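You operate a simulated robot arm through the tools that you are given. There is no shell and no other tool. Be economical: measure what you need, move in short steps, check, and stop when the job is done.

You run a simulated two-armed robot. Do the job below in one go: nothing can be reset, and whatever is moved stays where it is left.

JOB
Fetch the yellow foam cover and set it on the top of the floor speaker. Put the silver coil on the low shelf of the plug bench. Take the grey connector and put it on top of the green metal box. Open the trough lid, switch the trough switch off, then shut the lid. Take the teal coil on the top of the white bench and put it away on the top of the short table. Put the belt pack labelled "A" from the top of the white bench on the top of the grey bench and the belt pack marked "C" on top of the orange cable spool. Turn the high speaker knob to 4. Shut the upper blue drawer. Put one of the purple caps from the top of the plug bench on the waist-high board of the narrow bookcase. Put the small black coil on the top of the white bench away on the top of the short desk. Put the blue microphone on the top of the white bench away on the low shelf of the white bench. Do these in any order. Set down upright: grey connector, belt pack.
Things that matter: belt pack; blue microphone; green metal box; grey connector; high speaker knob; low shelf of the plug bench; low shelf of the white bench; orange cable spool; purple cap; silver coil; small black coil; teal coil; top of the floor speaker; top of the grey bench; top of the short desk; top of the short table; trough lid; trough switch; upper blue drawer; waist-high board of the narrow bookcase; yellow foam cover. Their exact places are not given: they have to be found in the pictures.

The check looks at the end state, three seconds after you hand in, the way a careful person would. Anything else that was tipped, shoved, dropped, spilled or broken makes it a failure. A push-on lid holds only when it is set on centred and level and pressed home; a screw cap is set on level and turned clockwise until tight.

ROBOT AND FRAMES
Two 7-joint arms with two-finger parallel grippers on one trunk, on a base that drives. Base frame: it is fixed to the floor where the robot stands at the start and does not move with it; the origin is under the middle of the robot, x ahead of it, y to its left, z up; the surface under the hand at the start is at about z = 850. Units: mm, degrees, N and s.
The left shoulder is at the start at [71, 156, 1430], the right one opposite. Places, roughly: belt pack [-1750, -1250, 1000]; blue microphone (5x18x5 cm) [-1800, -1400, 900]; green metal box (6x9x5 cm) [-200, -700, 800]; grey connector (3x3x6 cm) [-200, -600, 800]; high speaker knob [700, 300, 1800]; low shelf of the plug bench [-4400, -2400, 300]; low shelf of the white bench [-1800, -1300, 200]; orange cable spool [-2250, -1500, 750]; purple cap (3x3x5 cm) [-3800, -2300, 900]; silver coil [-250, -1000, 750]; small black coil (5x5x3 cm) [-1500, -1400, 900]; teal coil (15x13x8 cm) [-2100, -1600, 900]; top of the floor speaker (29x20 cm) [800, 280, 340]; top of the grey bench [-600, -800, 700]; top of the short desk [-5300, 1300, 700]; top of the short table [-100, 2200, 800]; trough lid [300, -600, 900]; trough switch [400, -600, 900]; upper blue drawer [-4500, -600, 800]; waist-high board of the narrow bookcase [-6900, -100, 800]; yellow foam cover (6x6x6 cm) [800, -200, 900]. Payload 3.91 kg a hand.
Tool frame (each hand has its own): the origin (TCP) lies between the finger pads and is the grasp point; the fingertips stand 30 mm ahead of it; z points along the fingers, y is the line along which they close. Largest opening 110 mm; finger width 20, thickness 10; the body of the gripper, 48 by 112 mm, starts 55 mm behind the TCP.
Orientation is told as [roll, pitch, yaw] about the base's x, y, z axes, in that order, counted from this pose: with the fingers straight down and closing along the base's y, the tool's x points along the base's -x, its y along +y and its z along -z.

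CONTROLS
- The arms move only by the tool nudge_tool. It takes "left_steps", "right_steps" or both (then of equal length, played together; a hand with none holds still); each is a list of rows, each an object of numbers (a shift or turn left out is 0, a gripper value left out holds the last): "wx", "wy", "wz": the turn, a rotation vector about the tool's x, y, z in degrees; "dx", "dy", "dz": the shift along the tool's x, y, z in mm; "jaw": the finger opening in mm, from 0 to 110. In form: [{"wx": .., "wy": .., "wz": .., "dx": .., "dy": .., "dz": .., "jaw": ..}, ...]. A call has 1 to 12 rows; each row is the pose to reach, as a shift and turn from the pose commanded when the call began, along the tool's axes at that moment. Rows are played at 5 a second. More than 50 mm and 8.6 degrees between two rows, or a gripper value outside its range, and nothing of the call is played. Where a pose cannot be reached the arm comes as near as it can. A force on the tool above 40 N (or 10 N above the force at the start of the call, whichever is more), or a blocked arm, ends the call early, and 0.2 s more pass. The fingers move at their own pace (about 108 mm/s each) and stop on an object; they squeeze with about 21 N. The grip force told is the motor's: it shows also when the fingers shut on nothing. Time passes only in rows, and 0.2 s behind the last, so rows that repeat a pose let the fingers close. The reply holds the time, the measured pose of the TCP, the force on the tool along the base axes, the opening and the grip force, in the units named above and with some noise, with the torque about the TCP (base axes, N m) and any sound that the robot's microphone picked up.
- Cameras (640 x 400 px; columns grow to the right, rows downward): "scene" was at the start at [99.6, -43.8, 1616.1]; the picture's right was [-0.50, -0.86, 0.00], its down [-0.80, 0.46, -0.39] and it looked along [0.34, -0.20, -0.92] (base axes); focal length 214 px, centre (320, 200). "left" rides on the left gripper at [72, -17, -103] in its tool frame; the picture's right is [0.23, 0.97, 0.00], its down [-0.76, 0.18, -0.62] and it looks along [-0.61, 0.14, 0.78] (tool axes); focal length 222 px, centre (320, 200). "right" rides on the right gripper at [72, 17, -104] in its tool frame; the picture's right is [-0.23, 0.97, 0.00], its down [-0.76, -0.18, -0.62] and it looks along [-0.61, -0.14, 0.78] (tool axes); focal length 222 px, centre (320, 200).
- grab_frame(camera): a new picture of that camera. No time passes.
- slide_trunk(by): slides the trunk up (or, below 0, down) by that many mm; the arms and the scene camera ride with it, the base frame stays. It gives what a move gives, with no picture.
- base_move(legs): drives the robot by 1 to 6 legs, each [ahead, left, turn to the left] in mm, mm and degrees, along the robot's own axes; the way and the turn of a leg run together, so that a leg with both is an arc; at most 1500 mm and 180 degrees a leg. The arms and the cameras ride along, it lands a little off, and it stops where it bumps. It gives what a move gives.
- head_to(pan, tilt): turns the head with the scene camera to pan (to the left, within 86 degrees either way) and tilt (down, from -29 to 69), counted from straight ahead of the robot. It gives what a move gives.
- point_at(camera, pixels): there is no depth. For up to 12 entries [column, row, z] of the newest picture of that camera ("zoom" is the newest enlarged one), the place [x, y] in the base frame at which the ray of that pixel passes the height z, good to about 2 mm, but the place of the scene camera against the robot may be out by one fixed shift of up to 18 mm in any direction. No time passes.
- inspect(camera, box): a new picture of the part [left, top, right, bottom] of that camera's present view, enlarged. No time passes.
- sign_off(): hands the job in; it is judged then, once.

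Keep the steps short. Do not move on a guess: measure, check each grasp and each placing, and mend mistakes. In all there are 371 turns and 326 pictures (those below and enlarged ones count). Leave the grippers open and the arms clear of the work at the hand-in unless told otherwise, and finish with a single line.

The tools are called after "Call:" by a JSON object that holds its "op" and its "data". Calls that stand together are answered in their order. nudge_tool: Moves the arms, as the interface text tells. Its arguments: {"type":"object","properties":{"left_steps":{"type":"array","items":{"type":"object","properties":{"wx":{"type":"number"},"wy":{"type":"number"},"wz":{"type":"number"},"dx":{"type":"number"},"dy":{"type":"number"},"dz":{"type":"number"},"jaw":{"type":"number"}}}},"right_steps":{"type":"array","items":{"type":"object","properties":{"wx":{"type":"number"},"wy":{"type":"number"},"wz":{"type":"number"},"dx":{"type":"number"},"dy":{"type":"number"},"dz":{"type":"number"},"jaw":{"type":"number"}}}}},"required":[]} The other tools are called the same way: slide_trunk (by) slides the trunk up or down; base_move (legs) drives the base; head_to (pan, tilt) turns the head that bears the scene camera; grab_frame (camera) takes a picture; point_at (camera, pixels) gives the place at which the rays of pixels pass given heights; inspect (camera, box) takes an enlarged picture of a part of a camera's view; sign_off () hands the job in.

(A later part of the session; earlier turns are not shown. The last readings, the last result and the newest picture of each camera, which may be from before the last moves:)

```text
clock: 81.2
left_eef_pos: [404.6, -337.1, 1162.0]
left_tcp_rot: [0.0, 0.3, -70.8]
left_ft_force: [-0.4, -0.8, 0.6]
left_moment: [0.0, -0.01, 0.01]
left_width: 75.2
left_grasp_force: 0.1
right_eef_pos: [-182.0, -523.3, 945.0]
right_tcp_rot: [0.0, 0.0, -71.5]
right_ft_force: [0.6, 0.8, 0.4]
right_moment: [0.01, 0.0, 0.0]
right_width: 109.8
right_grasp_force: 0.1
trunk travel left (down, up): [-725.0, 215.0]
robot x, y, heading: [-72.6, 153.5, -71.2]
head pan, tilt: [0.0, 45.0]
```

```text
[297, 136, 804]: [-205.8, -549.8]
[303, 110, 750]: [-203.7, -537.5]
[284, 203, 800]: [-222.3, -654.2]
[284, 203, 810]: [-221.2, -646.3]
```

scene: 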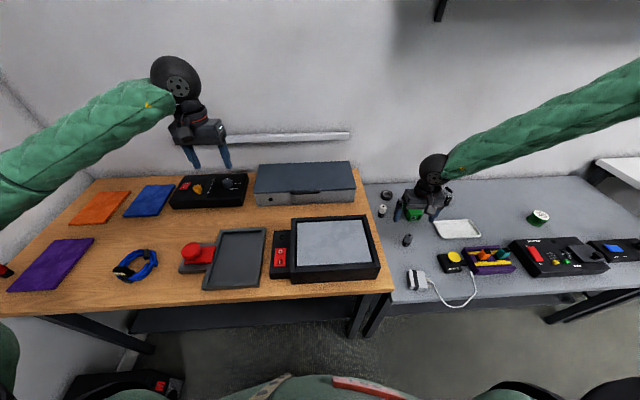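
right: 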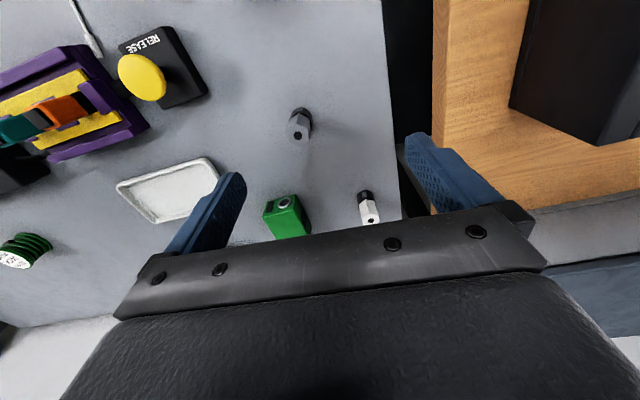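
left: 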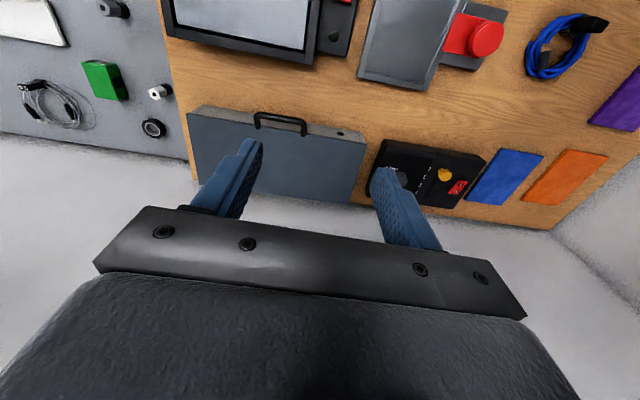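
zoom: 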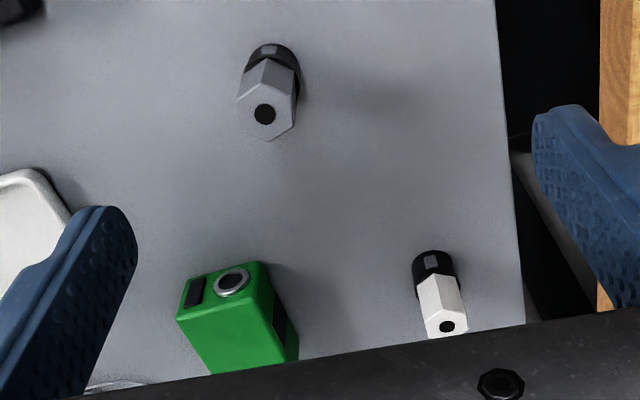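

Call:
{"op": "nudge_tool", "data": {"right_steps": [{"dx": -18, "dy": -31}, {"dx": -18, "dy": -31, "dz": 45}, {"dx": -18, "dy": -31, "dz": 90}, {"dx": -18, "dy": -31, "dz": 120}]}}

Call:
{"op": "grab_frame", "data": {"camera": "right"}}

```text
clock: 82.2
left_eef_pos: [406.0, -339.2, 1161.3]
left_tcp_rot: [0.0, 0.4, -70.9]
left_ft_force: [0.1, -1.2, 0.0]
left_moment: [-0.01, 0.02, -0.06]
left_width: 74.9
left_grasp_force: 0.0
right_eef_pos: [-208.2, -552.3, 819.5]
right_tcp_rot: [-0.1, 0.0, -71.5]
right_ft_force: [-0.2, -1.5, 0.4]
right_moment: [0.02, 0.03, 0.0]
right_width: 110.1
right_grasp_force: 0.2
trunk travel left (down, up): [-725.0, 215.0]
robot x, y, heading: [-69.4, 154.0, -71.7]
head pan, tilt: [0.0, 45.0]
```

```text
258 pictures are left
```

right: 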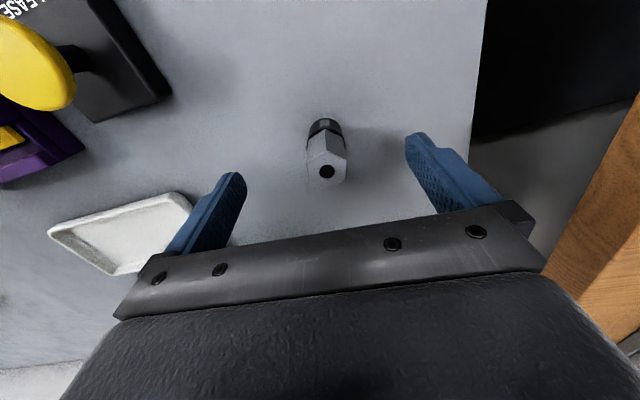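

Centred. Lowering 35 mm and closing.

Call:
{"op": "nudge_tool", "data": {"right_steps": [{"dz": 20}, {"dz": 34}, {"dz": 34, "jaw": 15}, {"dz": 34, "jaw": 15}, {"dz": 34, "jaw": 15}]}}

Call:
{"op": "grab_frame", "data": {"camera": "right"}}

```text
clock: 83.4
left_eef_pos: [405.7, -338.0, 1161.7]
left_tcp_rot: [0.0, 0.4, -70.8]
left_ft_force: [-0.1, 0.3, -0.2]
left_moment: [0.03, -0.02, 0.02]
left_width: 75.0
left_grasp_force: 0.1
right_eef_pos: [-206.7, -550.7, 787.1]
right_tcp_rot: [-0.1, 0.1, -71.6]
right_ft_force: [0.5, -1.1, 0.4]
right_moment: [0.01, -0.05, 0.0]
right_width: 27.7
right_grasp_force: 21.0
trunk travel left (down, up): [-725.0, 215.0]
robot x, y, heading: [-71.7, 156.4, -71.5]
head pan, tilt: [0.0, 45.0]
```

```text
257 pictures are left
```

right: 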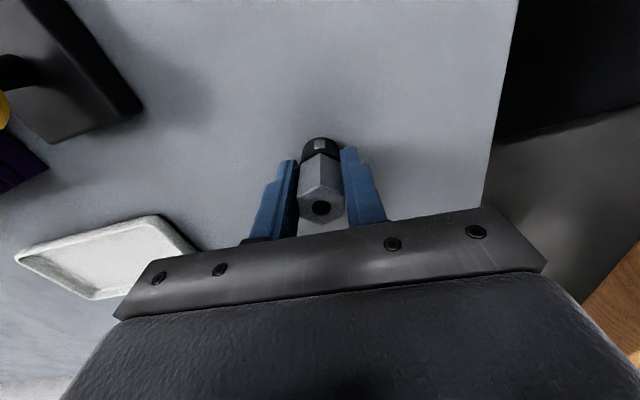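

Held. Lifting 130 mm and measuring the green box.

Call:
{"op": "nudge_tool", "data": {"right_steps": [{"dz": -40}, {"dz": -85}, {"dz": -130}]}}

Call:
{"op": "inspect", "data": {"camera": "right", "box": [220, 130, 420, 255]}}

Call:
{"op": "inspect", "data": {"camera": "scene", "box": [360, 150, 480, 250]}}

```text
clock: 84.2
left_eef_pos: [406.5, -337.3, 1161.5]
left_tcp_rot: [0.0, 0.4, -70.8]
left_ft_force: [0.0, -0.4, -0.2]
left_moment: [0.0, -0.02, 0.01]
left_width: 74.9
left_grasp_force: 0.0
right_eef_pos: [-205.5, -550.3, 920.7]
right_tcp_rot: [0.0, -0.1, -71.4]
right_ft_force: [-0.4, 0.3, -1.0]
right_moment: [-0.01, 0.01, -0.02]
right_width: 27.9
right_grasp_force: 20.9
trunk travel left (down, up): [-725.0, 215.0]
robot x, y, heading: [-70.5, 152.7, -71.3]
head pan, tilt: [0.0, 45.0]
```

```text
3.20 times, centred on (320, 192) of right
```

zoom: 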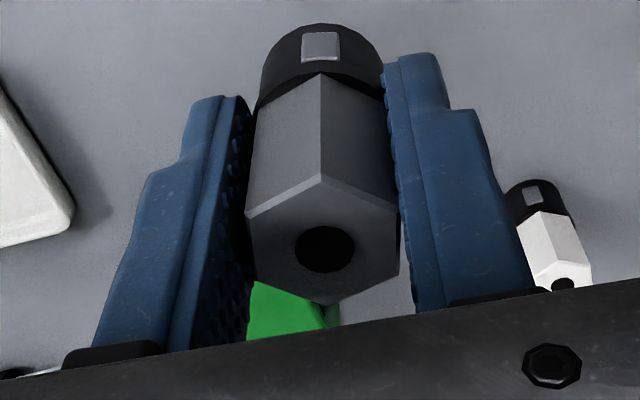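

```text
4.00 times, centred on (420, 200) of scene
```

zoom: 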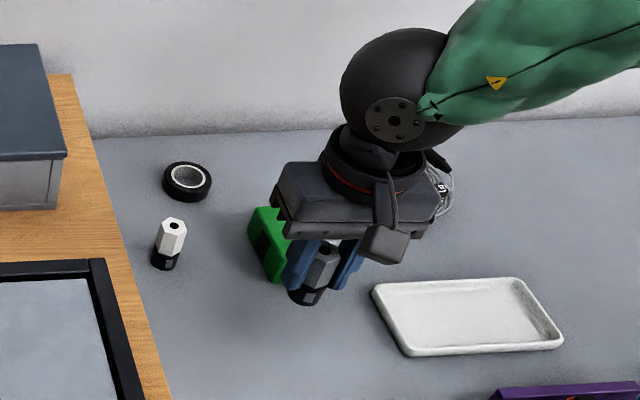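

The held connector hides the box. Raising to about 1010 and shifting 90 mm sideways for a clear view.

Call:
{"op": "nudge_tool", "data": {"right_steps": [{"dz": -40, "dy": -20}, {"dz": -80, "dy": -60}, {"dz": -90, "dy": -90}]}}

Call:
{"op": "inspect", "data": {"camera": "right", "box": [320, 110, 480, 230]}}

```text
refused: row 2 steps farther than a row can; nothing moved
```

```text
3.33 times, centred on (400, 170) of right
```

zoom: 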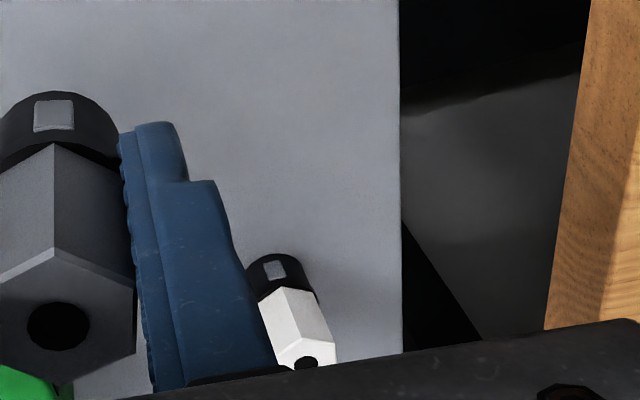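

Call:
{"op": "nudge_tool", "data": {"right_steps": [{"dz": -40, "dy": -20}, {"dz": -70, "dy": -55}, {"dz": -90, "dy": -90}]}}

Call:
{"op": "inspect", "data": {"camera": "right", "box": [320, 110, 480, 230]}}

```text
clock: 85.0
left_eef_pos: [405.6, -337.5, 1162.4]
left_tcp_rot: [-0.1, 0.3, -70.7]
left_ft_force: [-0.2, -0.1, 0.5]
left_moment: [-0.02, 0.0, -0.02]
left_width: 75.1
left_grasp_force: 0.0
right_eef_pos: [-293.0, -579.9, 1011.2]
right_tcp_rot: [0.1, 0.1, -71.3]
right_ft_force: [-0.3, 0.5, -0.8]
right_moment: [0.02, 0.0, -0.02]
right_width: 28.0
right_grasp_force: 21.3
trunk travel left (down, up): [-725.0, 215.0]
robot x, y, heading: [-71.5, 151.9, -71.2]
head pan, tilt: [0.0, 45.0]
```

```text
3.33 times, centred on (400, 170) of right
```

zoom: 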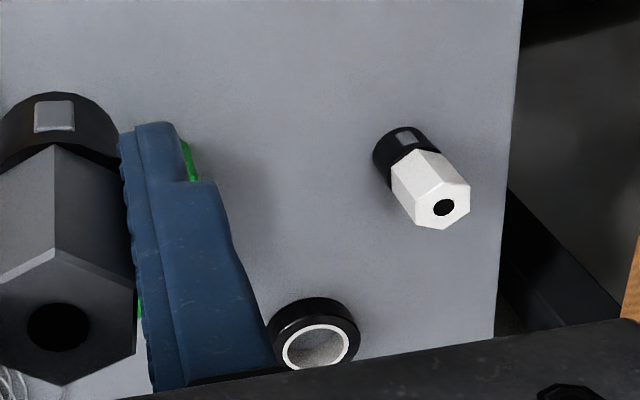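

Call:
{"op": "nudge_tool", "data": {"right_steps": [{"dy": -40}, {"dy": -75}]}}

Call:
{"op": "inspect", "data": {"camera": "right", "box": [320, 110, 480, 230]}}

```text
clock: 85.6
left_eef_pos: [405.3, -337.4, 1163.4]
left_tcp_rot: [0.0, 0.3, -70.8]
left_ft_force: [0.4, -0.4, -0.2]
left_moment: [-0.02, -0.02, -0.03]
left_width: 75.0
left_grasp_force: 0.0
right_eef_pos: [-361.7, -605.5, 1013.2]
right_tcp_rot: [-0.1, 0.0, -71.4]
right_ft_force: [-0.6, 0.3, 0.0]
right_moment: [0.0, -0.02, -0.01]
right_width: 27.9
right_grasp_force: 21.4
trunk travel left (down, up): [-725.0, 215.0]
robot x, y, heading: [-71.4, 154.7, -71.7]
head pan, tilt: [0.0, 45.0]
```

```text
3.33 times, centred on (400, 170) of right
```

zoom: 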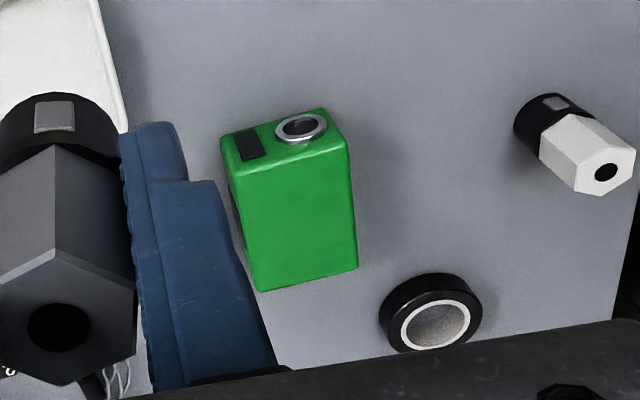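

Call:
{"op": "point_at", "data": {"camera": "zoom", "pixels": [[233, 174, 795], [350, 145, 795], [357, 268, 795], [260, 291, 795], [300, 220, 795], [222, 140, 745], [325, 110, 745]]}}

```text
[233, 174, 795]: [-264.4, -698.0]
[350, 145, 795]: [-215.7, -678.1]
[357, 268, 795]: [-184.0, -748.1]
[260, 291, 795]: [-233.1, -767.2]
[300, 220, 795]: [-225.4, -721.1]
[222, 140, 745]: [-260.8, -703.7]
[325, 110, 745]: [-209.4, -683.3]
```

Box top centre is about (-224,-723), top z ≈ 795. Moving the connector above it.

Call:
{"op": "nudge_tool", "data": {"right_steps": [{"dx": -40, "dy": 23}, {"dx": -78, "dy": 46}, {"dx": -117, "dy": 70}, {"dx": -155, "dy": 93}, {"dx": -155, "dy": 93, "dz": 45}, {"dx": -155, "dy": 93, "dz": 90}, {"dx": -155, "dy": 93, "dz": 130}, {"dx": -155, "dy": 93, "dz": 155}]}}

Call:
{"op": "grab_frame", "data": {"camera": "right"}}

Call:
{"op": "inspect", "data": {"camera": "scene", "box": [340, 140, 460, 240]}}

```text
clock: 87.4
left_eef_pos: [407.4, -337.9, 1163.1]
left_tcp_rot: [-0.1, 0.3, -70.8]
left_ft_force: [0.1, -0.4, -0.3]
left_moment: [0.02, 0.03, -0.01]
left_width: 75.2
left_grasp_force: 0.1
right_eef_pos: [-223.7, -722.2, 857.9]
right_tcp_rot: [-0.1, 0.0, -71.5]
right_ft_force: [-0.1, -0.3, -0.9]
right_moment: [0.03, 0.0, -0.02]
right_width: 27.6
right_grasp_force: 20.9
trunk travel left (down, up): [-725.0, 215.0]
robot x, y, heading: [-69.5, 152.8, -71.6]
head pan, tilt: [0.0, 45.0]
```

```text
251 pictures are left
```

right: 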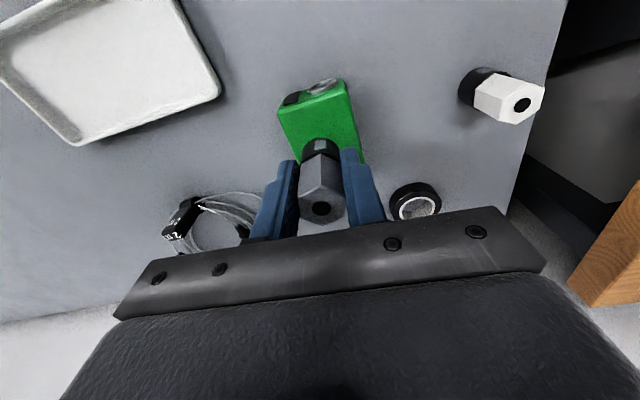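

```text
4.00 times, centred on (400, 190) of scene
```

zoom: 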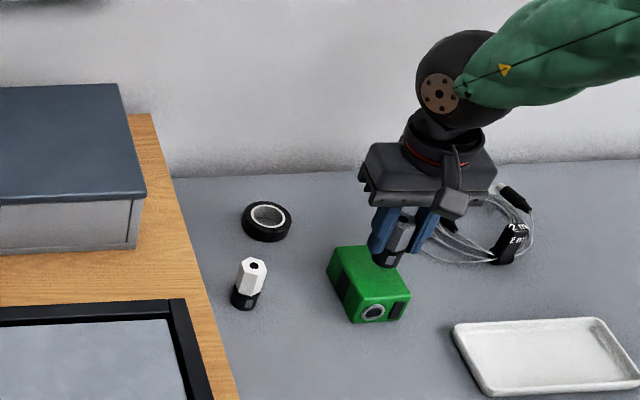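

Landing point will be (320,142), box-top centre about (322,134): well inside; shifting 5 mm toward me and lowering gently.

Call:
{"op": "nudge_tool", "data": {"right_steps": [{"dx": 5, "dz": 8}, {"dx": 5, "dz": 14}, {"dx": 5, "dz": 18}, {"dx": 5, "dz": 21}]}}

```text
clock: 88.4
left_eef_pos: [406.9, -339.0, 1161.8]
left_tcp_rot: [0.0, 0.3, -70.8]
left_ft_force: [0.6, 0.4, -0.1]
left_moment: [0.0, 0.0, 0.02]
left_width: 75.2
left_grasp_force: 0.1
right_eef_pos: [-224.9, -719.0, 834.4]
right_tcp_rot: [-0.1, 0.0, -71.5]
right_ft_force: [0.0, -0.4, -0.4]
right_moment: [0.01, -0.02, 0.01]
right_width: 27.6
right_grasp_force: 21.2
trunk travel left (down, up): [-725.0, 215.0]
robot x, y, heading: [-70.6, 153.6, -71.5]
head pan, tilt: [0.0, 45.0]
```

Call:
{"op": "nudge_tool", "data": {"right_steps": [{"dz": 2}, {"dz": 4}, {"dz": 6}, {"dz": 8}]}}

Call:
{"op": "inspect", "data": {"camera": "scene", "box": [340, 140, 460, 240]}}

```text
clock: 89.4
left_eef_pos: [406.2, -337.6, 1161.6]
left_tcp_rot: [0.0, 0.3, -70.9]
left_ft_force: [-0.5, 0.3, 0.4]
left_moment: [-0.01, 0.02, 0.02]
left_width: 75.2
left_grasp_force: 0.0
right_eef_pos: [-228.6, -717.2, 830.6]
right_tcp_rot: [-0.1, 0.0, -71.6]
right_ft_force: [-0.3, -0.5, 1.6]
right_moment: [-0.03, -0.03, 0.02]
right_width: 27.7
right_grasp_force: 21.0
right hand out of reach, approached as far as the arm can: row 3, 4
trunk travel left (down, up): [-725.0, 215.0]
robot x, y, heading: [-71.3, 151.9, -71.5]
head pan, tilt: [0.0, 45.0]
```

```text
4.00 times, centred on (400, 190) of scene
```

zoom: 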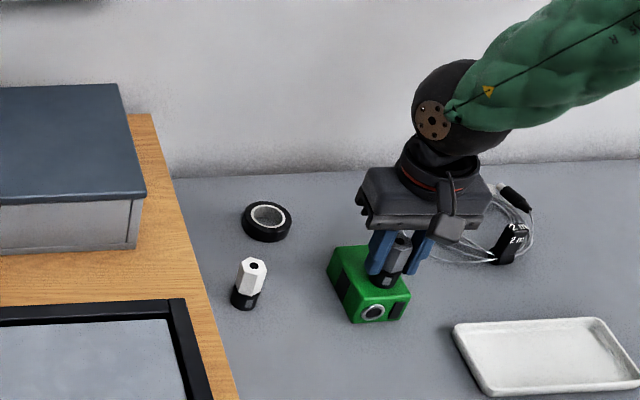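

The arm is at its reach limit; lowering by the trunk 6 mm.

Call:
{"op": "slide_trunk", "data": {"by": -6}}

```text
clock: 89.9
left_eef_pos: [406.2, -337.9, 1156.7]
left_tcp_rot: [0.1, 0.3, -70.8]
left_ft_force: [0.1, 0.7, 0.6]
left_moment: [0.02, 0.0, 0.03]
left_width: 74.7
left_grasp_force: 0.0
right_eef_pos: [-228.0, -716.8, 826.9]
right_tcp_rot: [-0.2, -0.1, -71.5]
right_ft_force: [0.1, -0.2, 14.9]
right_moment: [-0.11, -0.08, 0.01]
right_width: 27.5
right_grasp_force: 21.4
trunk travel left (down, up): [-719.0, 221.0]
robot x, y, heading: [-69.9, 155.9, -71.1]
head pan, tilt: [0.0, 45.0]
```

Contact (15 N). Easing up 2 mm and opening slowly.

Call:
{"op": "nudge_tool", "data": {"right_steps": [{"dz": -2}, {"dz": -2, "jaw": 34}, {"dz": -2, "jaw": 50}, {"dz": -2, "jaw": 80}, {"dz": -2, "jaw": 80}]}}

Call:
{"op": "grab_frame", "data": {"camera": "right"}}

```text
clock: 91.1
left_eef_pos: [407.3, -338.8, 1156.2]
left_tcp_rot: [-0.1, 0.3, -70.9]
left_ft_force: [-0.2, 0.1, 0.4]
left_moment: [-0.01, 0.0, 0.02]
left_width: 75.1
left_grasp_force: 0.1
right_eef_pos: [-227.5, -715.1, 827.2]
right_tcp_rot: [-0.1, 0.0, -71.5]
right_ft_force: [-0.7, 0.7, 0.6]
right_moment: [-0.02, 0.01, 0.02]
right_width: 80.1
right_grasp_force: 0.1
trunk travel left (down, up): [-719.0, 221.0]
robot x, y, heading: [-68.9, 157.1, -71.3]
head pan, tilt: [0.0, 45.0]
```

```text
248 pictures are left
```

right: 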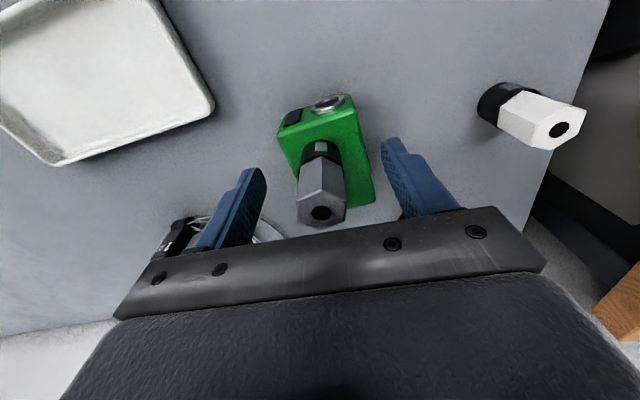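

The connector stands on the box. Lifting the right hand away, and bringing the left hand near the trough handle to look.

Call:
{"op": "nudge_tool", "data": {"right_steps": [{"dz": -45}, {"dz": -90}, {"dz": -135}, {"dz": -180}, {"dz": -180, "dx": 45}, {"dz": -180, "dx": 90}, {"dz": -180, "dx": 135}, {"dz": -180, "dx": 180}]}}

Call:
{"op": "head_to", "data": {"pan": 10, "tilt": 45}}

Call:
{"op": "inspect", "data": {"camera": "scene", "box": [220, 130, 460, 280]}}

Call:
{"op": "grab_frame", "data": {"camera": "left"}}

```text
clock: 92.9
left_eef_pos: [404.8, -336.7, 1157.4]
left_tcp_rot: [0.0, 0.3, -70.8]
left_ft_force: [0.6, -0.4, -0.2]
left_moment: [0.01, -0.02, -0.03]
left_width: 75.1
left_grasp_force: 0.0
right_eef_pos: [-281.6, -543.9, 1006.6]
right_tcp_rot: [0.0, 0.0, -71.4]
right_ft_force: [0.2, -0.2, 0.6]
right_moment: [0.0, -0.06, 0.0]
right_width: 80.3
right_grasp_force: 0.0
trunk travel left (down, up): [-719.0, 221.0]
robot x, y, heading: [-72.1, 156.1, -71.1]
head pan, tilt: [0.0, 45.0]
```

```text
clock: 93.7
left_eef_pos: [406.0, -338.5, 1156.0]
left_tcp_rot: [0.0, 0.4, -70.8]
left_ft_force: [0.1, 0.3, -0.7]
left_moment: [0.02, 0.04, 0.02]
left_width: 74.9
left_grasp_force: 0.0
right_eef_pos: [-280.6, -546.1, 1006.5]
right_tcp_rot: [-0.1, 0.0, -71.5]
right_ft_force: [0.1, -0.9, -0.1]
right_moment: [0.02, 0.0, -0.01]
right_width: 79.8
right_grasp_force: 0.1
trunk travel left (down, up): [-719.0, 221.0]
robot x, y, heading: [-70.3, 153.1, -71.2]
head pan, tilt: [10.0, 45.0]
```

```text
2.67 times, centred on (340, 205) of scene
```

zoom: 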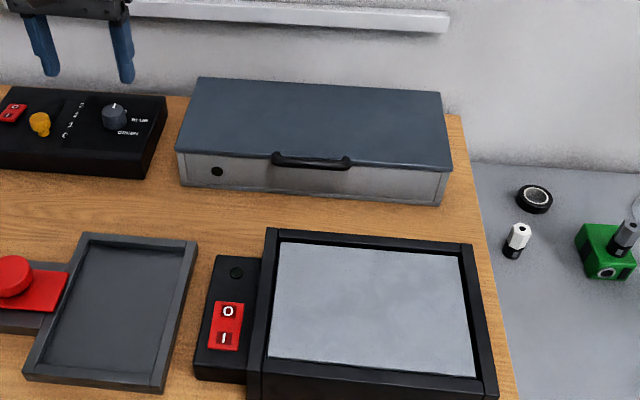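

```text
246 pictures are left
```

left: 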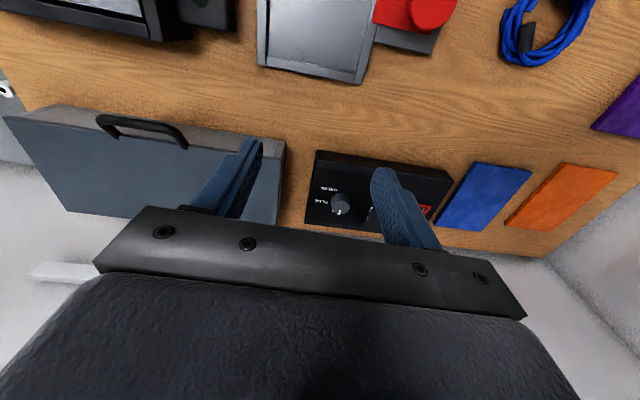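

Call:
{"op": "point_at", "data": {"camera": "left", "pixels": [[100, 120, 900], [183, 143, 900], [140, 125, 900], [140, 125, 870], [5, 115, 900], [285, 150, 900], [70, 208, 900], [70, 208, 920], [276, 225, 900]]}}

Call:
{"op": "point_at", "data": {"camera": "zoom", "pixels": [[272, 158, 900], [350, 163, 900], [310, 163, 900], [310, 163, 870], [176, 152, 900], [452, 167, 900], [440, 92, 900], [200, 78, 900]]}}

```text
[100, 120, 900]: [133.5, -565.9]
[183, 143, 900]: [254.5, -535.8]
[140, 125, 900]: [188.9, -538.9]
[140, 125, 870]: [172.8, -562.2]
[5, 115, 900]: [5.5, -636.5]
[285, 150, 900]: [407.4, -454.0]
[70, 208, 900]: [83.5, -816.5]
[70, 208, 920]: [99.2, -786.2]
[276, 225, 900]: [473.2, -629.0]
```

```text
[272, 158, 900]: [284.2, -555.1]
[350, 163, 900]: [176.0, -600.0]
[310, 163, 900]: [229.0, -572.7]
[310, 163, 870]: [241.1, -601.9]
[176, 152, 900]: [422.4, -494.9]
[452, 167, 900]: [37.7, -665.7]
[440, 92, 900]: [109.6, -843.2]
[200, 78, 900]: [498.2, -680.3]
```

The connector is upright on the green box. Next the trough: I'll raise the trunk, shift the robot 230 mm right so that the handle lies to the left hand's own side, then look.

Call:
{"op": "slide_trunk", "data": {"by": 100}}

Call:
{"op": "base_move", "data": {"legs": [[0, -230, 0]]}}

Call:
{"op": "grab_frame", "data": {"camera": "left"}}

```text
clock: 95.0
left_eef_pos: [405.5, -337.9, 1255.7]
left_tcp_rot: [0.0, 0.4, -70.9]
left_ft_force: [0.7, 0.0, 0.1]
left_moment: [0.04, -0.01, -0.01]
left_width: 74.8
left_grasp_force: 0.0
right_eef_pos: [-281.7, -545.9, 1105.5]
right_tcp_rot: [-0.1, 0.0, -71.5]
right_ft_force: [0.4, 0.8, 0.2]
right_moment: [0.03, 0.01, 0.04]
right_width: 79.8
right_grasp_force: 0.0
trunk travel left (down, up): [-819.0, 121.0]
robot x, y, heading: [-69.5, 155.1, -71.1]
head pan, tilt: [10.0, 45.0]
```

```text
clock: 96.7
left_eef_pos: [187.6, -412.3, 1256.3]
left_tcp_rot: [0.0, 0.3, -70.9]
left_ft_force: [0.1, 0.2, 0.1]
left_moment: [-0.01, -0.02, 0.02]
left_width: 75.2
left_grasp_force: 0.1
right_eef_pos: [-500.0, -617.6, 1105.9]
right_tcp_rot: [-0.1, 0.0, -71.5]
right_ft_force: [-0.5, -0.4, -0.2]
right_moment: [0.0, -0.03, 0.01]
right_width: 80.3
right_grasp_force: 0.2
trunk travel left (down, up): [-819.0, 121.0]
robot x, y, heading: [-292.8, 82.2, -71.6]
head pan, tilt: [10.0, 45.0]
```

```text
245 pictures are left
```

left: 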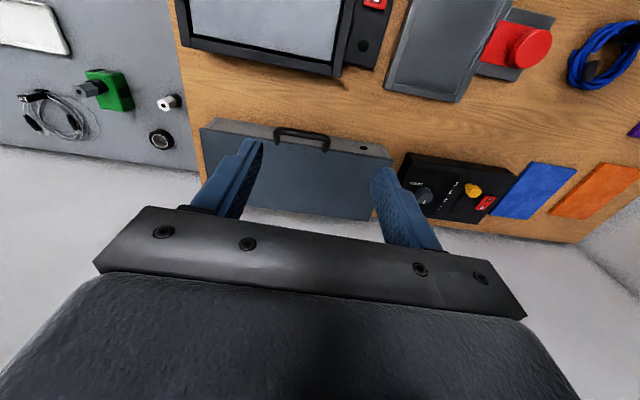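

Call:
{"op": "point_at", "data": {"camera": "left", "pixels": [[302, 133, 900], [302, 133, 930], [203, 129, 900], [203, 129, 930], [391, 157, 900], [391, 157, 930]]}}

Call:
{"op": "nudge_tool", "data": {"left_steps": [{"dz": 45}, {"dz": 90}, {"dz": 130}]}}

Call:
{"op": "grab_frame", "data": {"camera": "left"}}

```text
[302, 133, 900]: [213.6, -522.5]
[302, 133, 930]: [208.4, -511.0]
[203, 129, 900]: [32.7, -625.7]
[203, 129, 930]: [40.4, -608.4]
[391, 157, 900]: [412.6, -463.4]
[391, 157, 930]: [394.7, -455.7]
```

```text
clock: 97.5
left_eef_pos: [186.2, -410.8, 1123.3]
left_tcp_rot: [0.0, 0.3, -71.0]
left_ft_force: [-0.7, -0.7, -0.1]
left_moment: [-0.02, -0.01, 0.0]
left_width: 75.2
left_grasp_force: 0.1
right_eef_pos: [-501.3, -619.1, 1106.0]
right_tcp_rot: [-0.1, 0.1, -71.6]
right_ft_force: [-0.3, 0.2, 0.0]
right_moment: [0.01, 0.01, 0.01]
right_width: 79.9
right_grasp_force: 0.0
trunk travel left (down, up): [-819.0, 121.0]
robot x, y, heading: [-285.0, 81.9, -71.5]
head pan, tilt: [10.0, 45.0]
```

```text
244 pictures are left
```

left: 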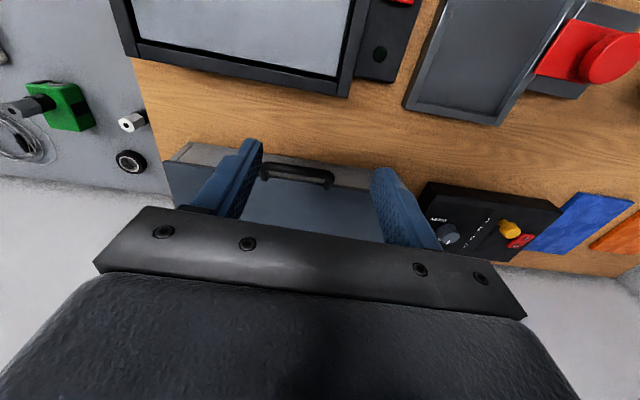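

Call:
{"op": "inspect", "data": {"camera": "left", "box": [150, 120, 430, 220]}}

Call:
{"op": "point_at", "data": {"camera": "left", "pixels": [[298, 168, 900], [298, 168, 930], [265, 165, 900], [332, 178, 900], [168, 162, 900], [168, 162, 930], [298, 180, 930]]}}

```text
2.29 times, centred on (290, 170) of left
```

zoom: 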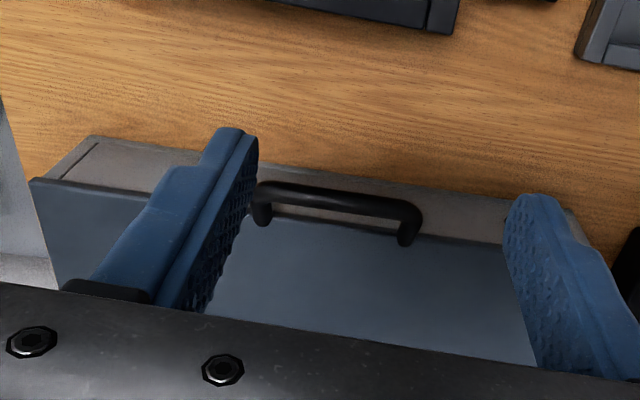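

```text
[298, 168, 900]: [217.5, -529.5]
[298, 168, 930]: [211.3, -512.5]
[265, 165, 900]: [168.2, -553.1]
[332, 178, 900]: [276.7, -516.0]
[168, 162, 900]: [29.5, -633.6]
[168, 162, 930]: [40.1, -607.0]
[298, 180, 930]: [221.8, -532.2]
```

Lid front corner triangulates to z ≈ 925. I'll grip the handle bar from the front with the tool tilted, fingers above and below. First rolling the wrist −90°.

Call:
{"op": "nudge_tool", "data": {"left_steps": [{"wz": -8.5}, {"wz": -17}, {"wz": -25.5}, {"wz": -34}, {"wz": -42.5}, {"wz": -51}, {"wz": -59.5}, {"wz": -68}, {"wz": -76.5}, {"wz": -85}, {"wz": -90}]}}

Call:
{"op": "nudge_tool", "data": {"left_steps": [{"wx": 8, "dy": 10}, {"wx": 16, "dy": 20}, {"wx": 24, "dy": 30}, {"wx": 32, "dy": 40}, {"wx": 40, "dy": 50}, {"wx": 48, "dy": 50}, {"wx": 56, "dy": 50}, {"wx": 60, "dy": 50}]}}

Call:
{"op": "grab_frame", "data": {"camera": "left"}}

Call:
{"op": "grab_frame", "data": {"camera": "scene"}}

```text
clock: 99.9
left_eef_pos: [187.3, -412.7, 1125.8]
left_tcp_rot: [0.2, -0.1, 19.3]
left_ft_force: [0.4, 0.0, 0.3]
left_moment: [-0.01, 0.02, 0.01]
left_width: 74.9
left_grasp_force: 0.1
right_eef_pos: [-500.1, -619.5, 1106.0]
right_tcp_rot: [-0.1, 0.0, -71.6]
right_ft_force: [-0.4, 0.2, -0.2]
right_moment: [-0.05, -0.02, -0.01]
right_width: 79.9
right_grasp_force: 0.0
trunk travel left (down, up): [-819.0, 121.0]
robot x, y, heading: [-288.3, 78.2, -71.6]
head pan, tilt: [10.0, 45.0]
```

```text
clock: 101.7
left_eef_pos: [179.8, -381.1, 1118.9]
left_tcp_rot: [-51.7, -0.1, 19.0]
left_ft_force: [0.2, 0.0, 0.4]
left_moment: [0.0, -0.01, 0.02]
left_width: 74.8
left_grasp_force: 0.1
left hand out of reach, approached as far as the arm can: row 6, 7, 8
right_eef_pos: [-500.5, -619.5, 1106.5]
right_tcp_rot: [-0.1, 0.0, -71.6]
right_ft_force: [-0.9, 0.1, -0.6]
right_moment: [0.0, -0.02, 0.0]
right_width: 80.1
right_grasp_force: 0.0
trunk travel left (down, up): [-819.0, 121.0]
robot x, y, heading: [-288.1, 81.2, -71.5]
head pan, tilt: [10.0, 45.0]
```

```text
242 pictures are left
```

left: 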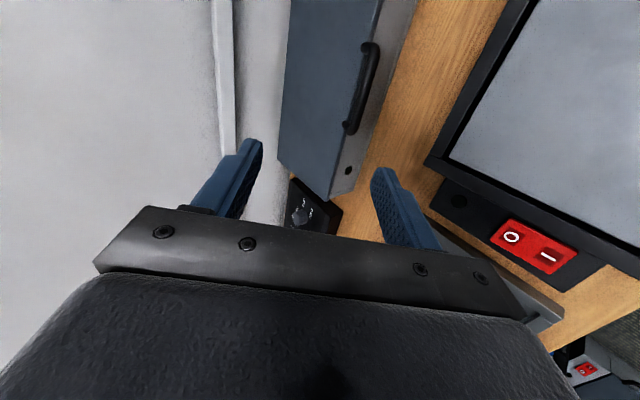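

```text
241 pictures are left
```

scene: 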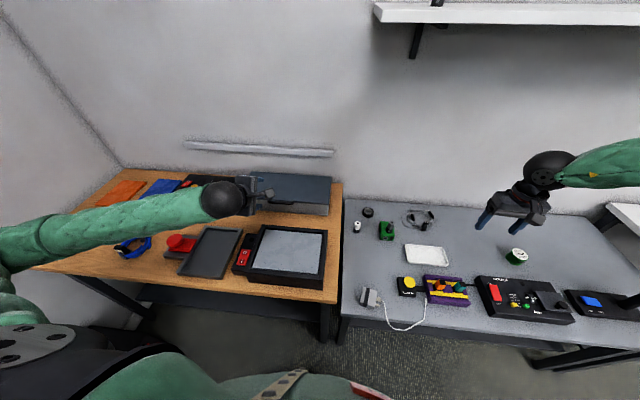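

Tool now points to the wall, 38° below level. Measuring the bar (365,85) with this view at z 925.

Call:
{"op": "inspect", "data": {"camera": "left", "box": [260, 0, 460, 200]}}

Call:
{"op": "point_at", "data": {"camera": "left", "pixels": [[376, 47, 925], [352, 128, 925], [366, 88, 925], [366, 88, 910], [366, 88, 940], [383, 0, 925], [331, 200, 925]]}}

```text
2.00 times, centred on (360, 100) of left
```

zoom: 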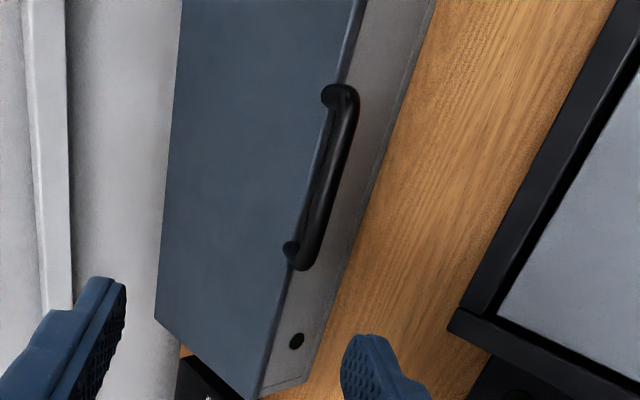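

```text
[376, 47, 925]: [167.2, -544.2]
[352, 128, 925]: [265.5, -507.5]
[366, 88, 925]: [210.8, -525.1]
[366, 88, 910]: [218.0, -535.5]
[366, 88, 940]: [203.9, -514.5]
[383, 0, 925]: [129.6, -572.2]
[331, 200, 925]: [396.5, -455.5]
```

Call:
{"op": "nudge_tool", "data": {"left_steps": [{"dx": 3, "dy": 18, "dz": 39}, {"dx": 6, "dy": 36, "dz": 78}, {"dx": 8, "dy": 54, "dz": 117}]}}

Call:
{"op": "grab_frame", "data": {"camera": "left"}}

Call:
{"op": "inspect", "data": {"camera": "scene", "box": [190, 140, 350, 260]}}

```text
clock: 102.5
left_eef_pos: [223.5, -395.4, 1069.0]
left_tcp_rot: [-52.9, 0.8, 18.7]
left_ft_force: [0.0, 2.3, -4.9]
left_moment: [-0.43, -0.14, -0.05]
left_width: 74.8
left_grasp_force: 0.1
left hand out of reach, approached as far as the arm can: row 2, 3
right_eef_pos: [-500.8, -618.9, 1105.4]
right_tcp_rot: [-0.1, 0.0, -71.7]
right_ft_force: [-1.0, -0.3, -0.6]
right_moment: [0.0, -0.04, 0.01]
right_width: 79.9
right_grasp_force: 0.1
trunk travel left (down, up): [-819.0, 121.0]
robot x, y, heading: [-287.1, 79.8, -71.5]
head pan, tilt: [10.0, 45.0]
```

```text
239 pictures are left
```

left: 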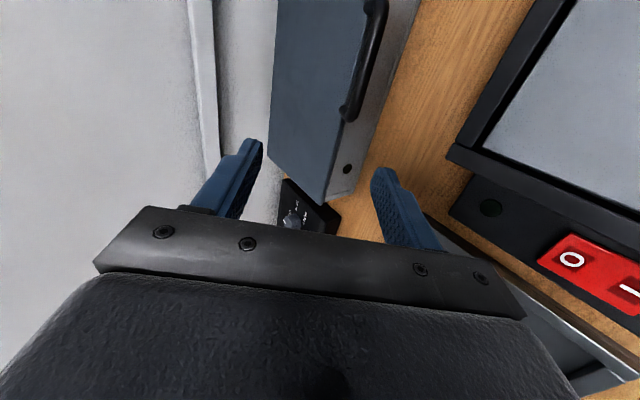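

```text
3.33 times, centred on (270, 200) of scene
```

zoom: 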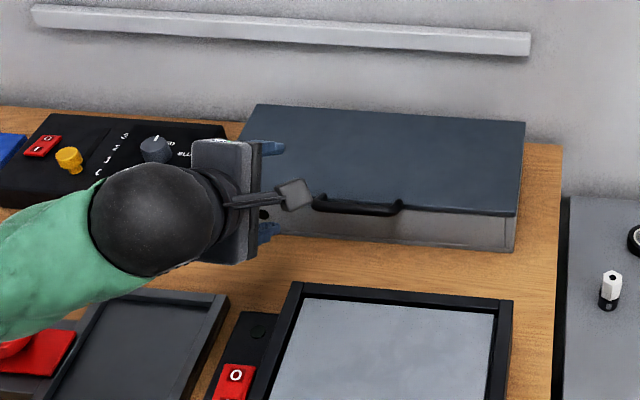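

The wrist is at a limit in this roll, so I'll back out and try the opposite roll (+90°). First backing out.

Call:
{"op": "nudge_tool", "data": {"left_steps": [{"dz": -20, "dy": -20}, {"dz": -50, "dy": -40}, {"wx": -8, "dz": -70, "dy": -40}, {"wx": -16, "dz": -70, "dy": -40}, {"wx": -24, "dz": -70, "dy": -40}, {"wx": -32, "dz": -70, "dy": -40}, {"wx": -40, "dz": -70, "dy": -40}, {"wx": -48, "dz": -70, "dy": -40}, {"wx": -53, "dz": -70, "dy": -40}]}}

Call:
{"op": "nudge_tool", "data": {"left_steps": [{"wz": 8.5}, {"wz": 17}, {"wz": 25.5}, {"wz": 34}, {"wz": 42.5}, {"wz": 51}, {"wz": 59.5}, {"wz": 68}, {"wz": 76.5}, {"wz": 85}, {"wz": 90}]}}

Call:
{"op": "nudge_tool", "data": {"left_steps": [{"wz": 8.5}, {"wz": 17}, {"wz": 25.5}, {"wz": 34}, {"wz": 42.5}, {"wz": 51}, {"wz": 59.5}, {"wz": 68}, {"wz": 76.5}, {"wz": 85}, {"wz": 90}]}}

```text
clock: 104.5
left_eef_pos: [211.0, -355.7, 1132.7]
left_tcp_rot: [1.5, 0.0, 19.1]
left_ft_force: [-0.1, 0.0, 0.3]
left_moment: [-0.02, -0.01, 0.0]
left_width: 75.1
left_grasp_force: 0.2
right_eef_pos: [-500.3, -618.6, 1105.8]
right_tcp_rot: [-0.1, -0.1, -71.6]
right_ft_force: [-0.6, 0.5, -0.6]
right_moment: [0.02, -0.04, 0.03]
right_width: 80.2
right_grasp_force: 0.0
trunk travel left (down, up): [-819.0, 121.0]
robot x, y, heading: [-291.8, 79.2, -71.2]
head pan, tilt: [10.0, 45.0]
```

```text
clock: 106.9
left_eef_pos: [211.6, -358.3, 1131.0]
left_tcp_rot: [-0.1, 1.3, -71.0]
left_ft_force: [0.4, 0.3, -0.8]
left_moment: [0.01, -0.01, 0.02]
left_width: 75.0
left_grasp_force: 0.1
right_eef_pos: [-500.1, -618.1, 1106.3]
right_tcp_rot: [-0.1, 0.0, -71.6]
right_ft_force: [-0.6, 0.1, -0.4]
right_moment: [0.0, -0.05, 0.0]
right_width: 80.0
right_grasp_force: 0.0
trunk travel left (down, up): [-819.0, 121.0]
robot x, y, heading: [-286.8, 80.0, -71.5]
head pan, tilt: [10.0, 45.0]
```

```text
clock: 109.5
left_eef_pos: [21.2, -250.4, 992.3]
left_tcp_rot: [-8.6, 1.3, -158.5]
left_ft_force: [0.6, -0.4, 0.8]
left_moment: [-0.02, 0.0, -0.02]
left_width: 74.9
left_grasp_force: 0.1
left hand out of reach, approached as far as the arm can: row 6, 7, 8, 9, 10, 11
right_eef_pos: [-500.8, -615.2, 1107.7]
right_tcp_rot: [-0.1, -0.1, -71.5]
right_ft_force: [1.2, 0.4, -0.4]
right_moment: [-0.01, 0.02, -0.01]
right_width: 80.0
right_grasp_force: 0.2
trunk travel left (down, up): [-819.0, 121.0]
robot x, y, heading: [-290.2, 80.3, -71.4]
head pan, tilt: [10.0, 45.0]
stopped in row 11 (left hand): the arm was blocked; the commanded pose is now the measured one
```

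That roll runs into a limit. Looking before anything else.

Call:
{"op": "grab_frame", "data": {"camera": "scene"}}

Call:
{"op": "grab_frame", "data": {"camera": "left"}}

```text
237 pictures are left
```

scene: 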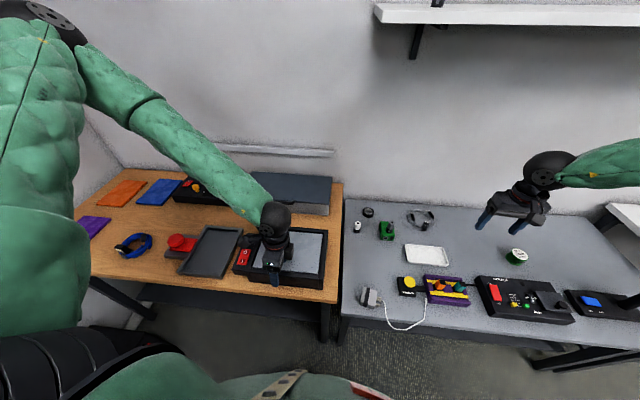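

```text
236 pictures are left
```

left: 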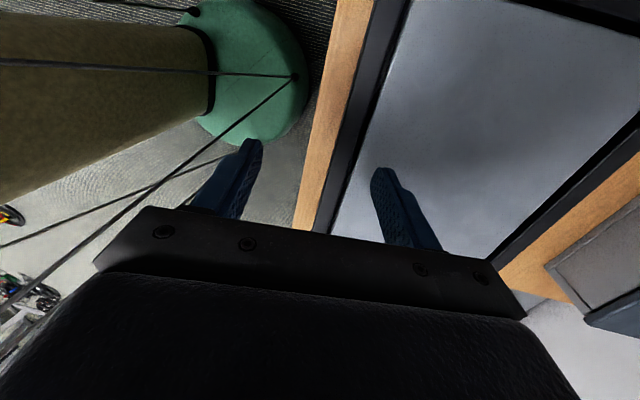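

Nothing was touched. Rolling back to the natural wrist angle; I'll instead use both fingertips as prongs under the bar, tool tilted forward as with the knob.

Call:
{"op": "nudge_tool", "data": {"left_steps": [{"wz": -8, "dz": -15}, {"wz": -16, "dz": -30}, {"wz": -24, "dz": -45}, {"wz": -32, "dz": -60}, {"wz": -40, "dz": -75}, {"wz": -48, "dz": -90}, {"wz": -56, "dz": -105}, {"wz": -64, "dz": -120}, {"wz": -72, "dz": -130}, {"wz": -80, "dz": -130}, {"wz": -87, "dz": -130}]}}

Call:
{"op": "grab_frame", "data": {"camera": "scene"}}

```text
clock: 111.9
left_eef_pos: [27.5, -273.5, 1119.7]
left_tcp_rot: [1.1, 8.8, -71.4]
left_ft_force: [0.1, -0.9, 0.2]
left_moment: [0.01, -0.05, -0.04]
left_width: 75.0
left_grasp_force: 0.0
right_eef_pos: [-498.5, -618.1, 1107.4]
right_tcp_rot: [-0.1, 0.0, -71.5]
right_ft_force: [-0.9, 0.3, -0.3]
right_moment: [-0.01, 0.02, 0.0]
right_width: 80.0
right_grasp_force: 0.1
trunk travel left (down, up): [-819.0, 121.0]
robot x, y, heading: [-288.6, 82.6, -71.4]
head pan, tilt: [10.0, 45.0]
```

```text
235 pictures are left
```

scene: 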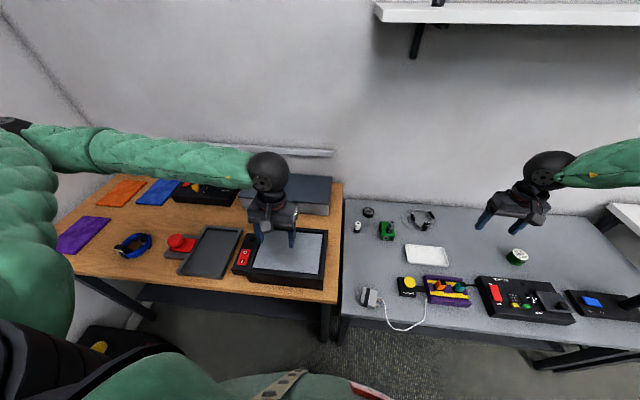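

Call:
{"op": "nudge_tool", "data": {"left_steps": [{"wy": -8.5, "dy": 20}, {"wy": -17, "dy": 40}, {"wy": -25.5, "dy": 60}, {"wy": -34, "dy": 80}, {"wy": -42.5, "dy": 100}, {"wy": -51, "dy": 120}, {"wy": -59.5, "dy": 140}, {"wy": -68, "dy": 140}, {"wy": -74, "dy": 140}]}}

Call:
{"op": "grab_frame", "data": {"camera": "scene"}}

Call:
{"op": "grab_frame", "data": {"camera": "left"}}

```text
clock: 113.9
left_eef_pos: [215.2, -329.7, 1069.5]
left_tcp_rot: [0.8, -48.7, -72.9]
left_ft_force: [-0.1, 0.1, 0.7]
left_moment: [-0.02, 0.04, 0.0]
left_width: 74.8
left_grasp_force: 0.0
left hand out of reach, approached as far as the arm can: row 1, 2, 3, 4, 5, 6, 7, 8, 9
right_eef_pos: [-498.1, -616.9, 1106.8]
right_tcp_rot: [-0.3, -0.2, -71.5]
right_ft_force: [0.0, 0.8, 0.2]
right_moment: [-0.01, 0.01, 0.0]
right_width: 80.1
right_grasp_force: 0.1
trunk travel left (down, up): [-819.0, 121.0]
robot x, y, heading: [-291.2, 80.0, -71.5]
head pan, tilt: [10.0, 45.0]
```

```text
234 pictures are left
```

scene: 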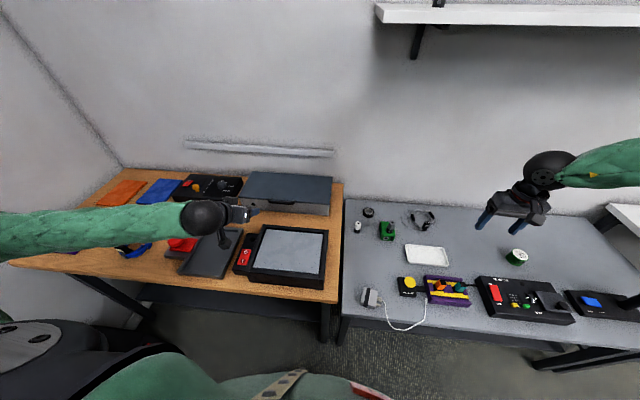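

```text
233 pictures are left
```

left: 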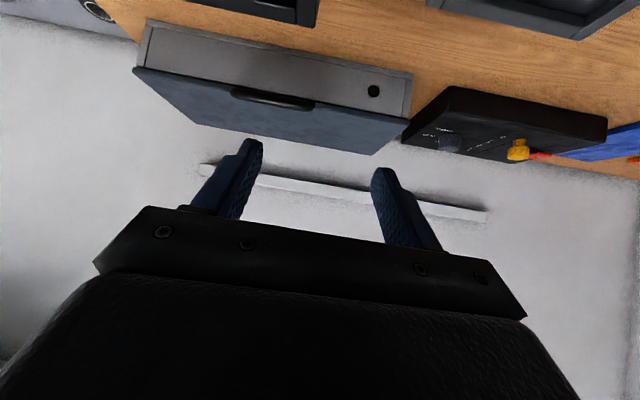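

Call:
{"op": "inspect", "data": {"camera": "left", "box": [120, 10, 440, 170]}}

Call:
{"op": "point_at", "data": {"camera": "left", "pixels": [[272, 100, 925], [272, 100, 950], [232, 90, 925], [314, 105, 925], [136, 70, 925], [409, 123, 925]]}}

```text
2.00 times, centred on (280, 90) of left
```

zoom: 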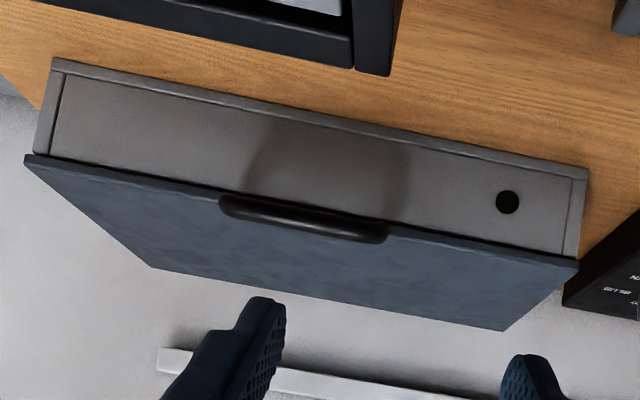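

```text
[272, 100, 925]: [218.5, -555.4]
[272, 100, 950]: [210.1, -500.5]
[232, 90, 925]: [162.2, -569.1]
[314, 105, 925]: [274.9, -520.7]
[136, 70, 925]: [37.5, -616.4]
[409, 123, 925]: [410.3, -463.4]
```

The steep view pins the bar at about (211,-502,950): 25 mm above the lid, 30 mm in front. I'll lift it with both fingertips underneath. Measuring the lid's back corners for the hinge.

Call:
{"op": "point_at", "data": {"camera": "left", "pixels": [[197.5, 124, 925], [370, 155, 925], [270, 96, 948], [232, 88, 950], [314, 107, 950]]}}

```text
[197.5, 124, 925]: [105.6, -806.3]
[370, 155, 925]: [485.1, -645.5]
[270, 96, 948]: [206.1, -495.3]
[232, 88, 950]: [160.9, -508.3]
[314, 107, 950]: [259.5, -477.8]
```

Call:
{"op": "point_at", "data": {"camera": "left", "pixels": [[315, 27, 850], [315, 27, 900], [295, 24, 900], [190, 0, 900]]}}

Call:
{"op": "nudge_tool", "data": {"left_steps": [{"dx": 0, "dy": -15, "dz": 20, "jaw": 50}, {"dx": 0, "dy": -30, "dz": 50}, {"dx": 0, "dy": -54, "dz": 80}]}}

Call:
{"op": "grab_frame", "data": {"camera": "left"}}

Call:
{"op": "inspect", "data": {"camera": "scene", "box": [180, 140, 360, 300]}}

```text
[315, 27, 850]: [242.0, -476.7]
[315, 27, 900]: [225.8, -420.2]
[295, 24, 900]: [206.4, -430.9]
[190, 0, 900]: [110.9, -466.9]
```

```text
clock: 114.7
left_eef_pos: [207.1, -384.6, 1044.0]
left_tcp_rot: [1.1, -50.1, -73.0]
left_ft_force: [0.5, 2.3, -5.6]
left_moment: [-0.44, -0.06, -0.07]
left_width: 50.1
left_grasp_force: 0.0
left hand out of reach, approached as far as the arm can: row 3
right_eef_pos: [-499.6, -617.9, 1105.1]
right_tcp_rot: [0.0, -0.1, -71.4]
right_ft_force: [-0.6, 0.2, -0.2]
right_moment: [0.0, -0.04, 0.01]
right_width: 80.0
right_grasp_force: 0.0
trunk travel left (down, up): [-819.0, 121.0]
robot x, y, heading: [-291.3, 77.7, -71.8]
head pan, tilt: [10.0, 45.0]
```

```text
231 pictures are left
```

left: 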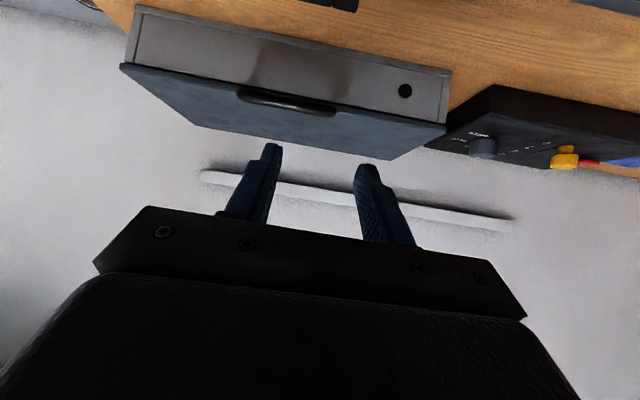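

```text
2.50 times, centred on (270, 220) of scene
```

zoom: 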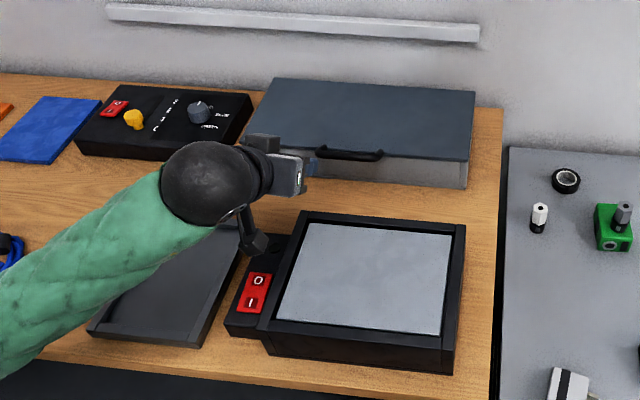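

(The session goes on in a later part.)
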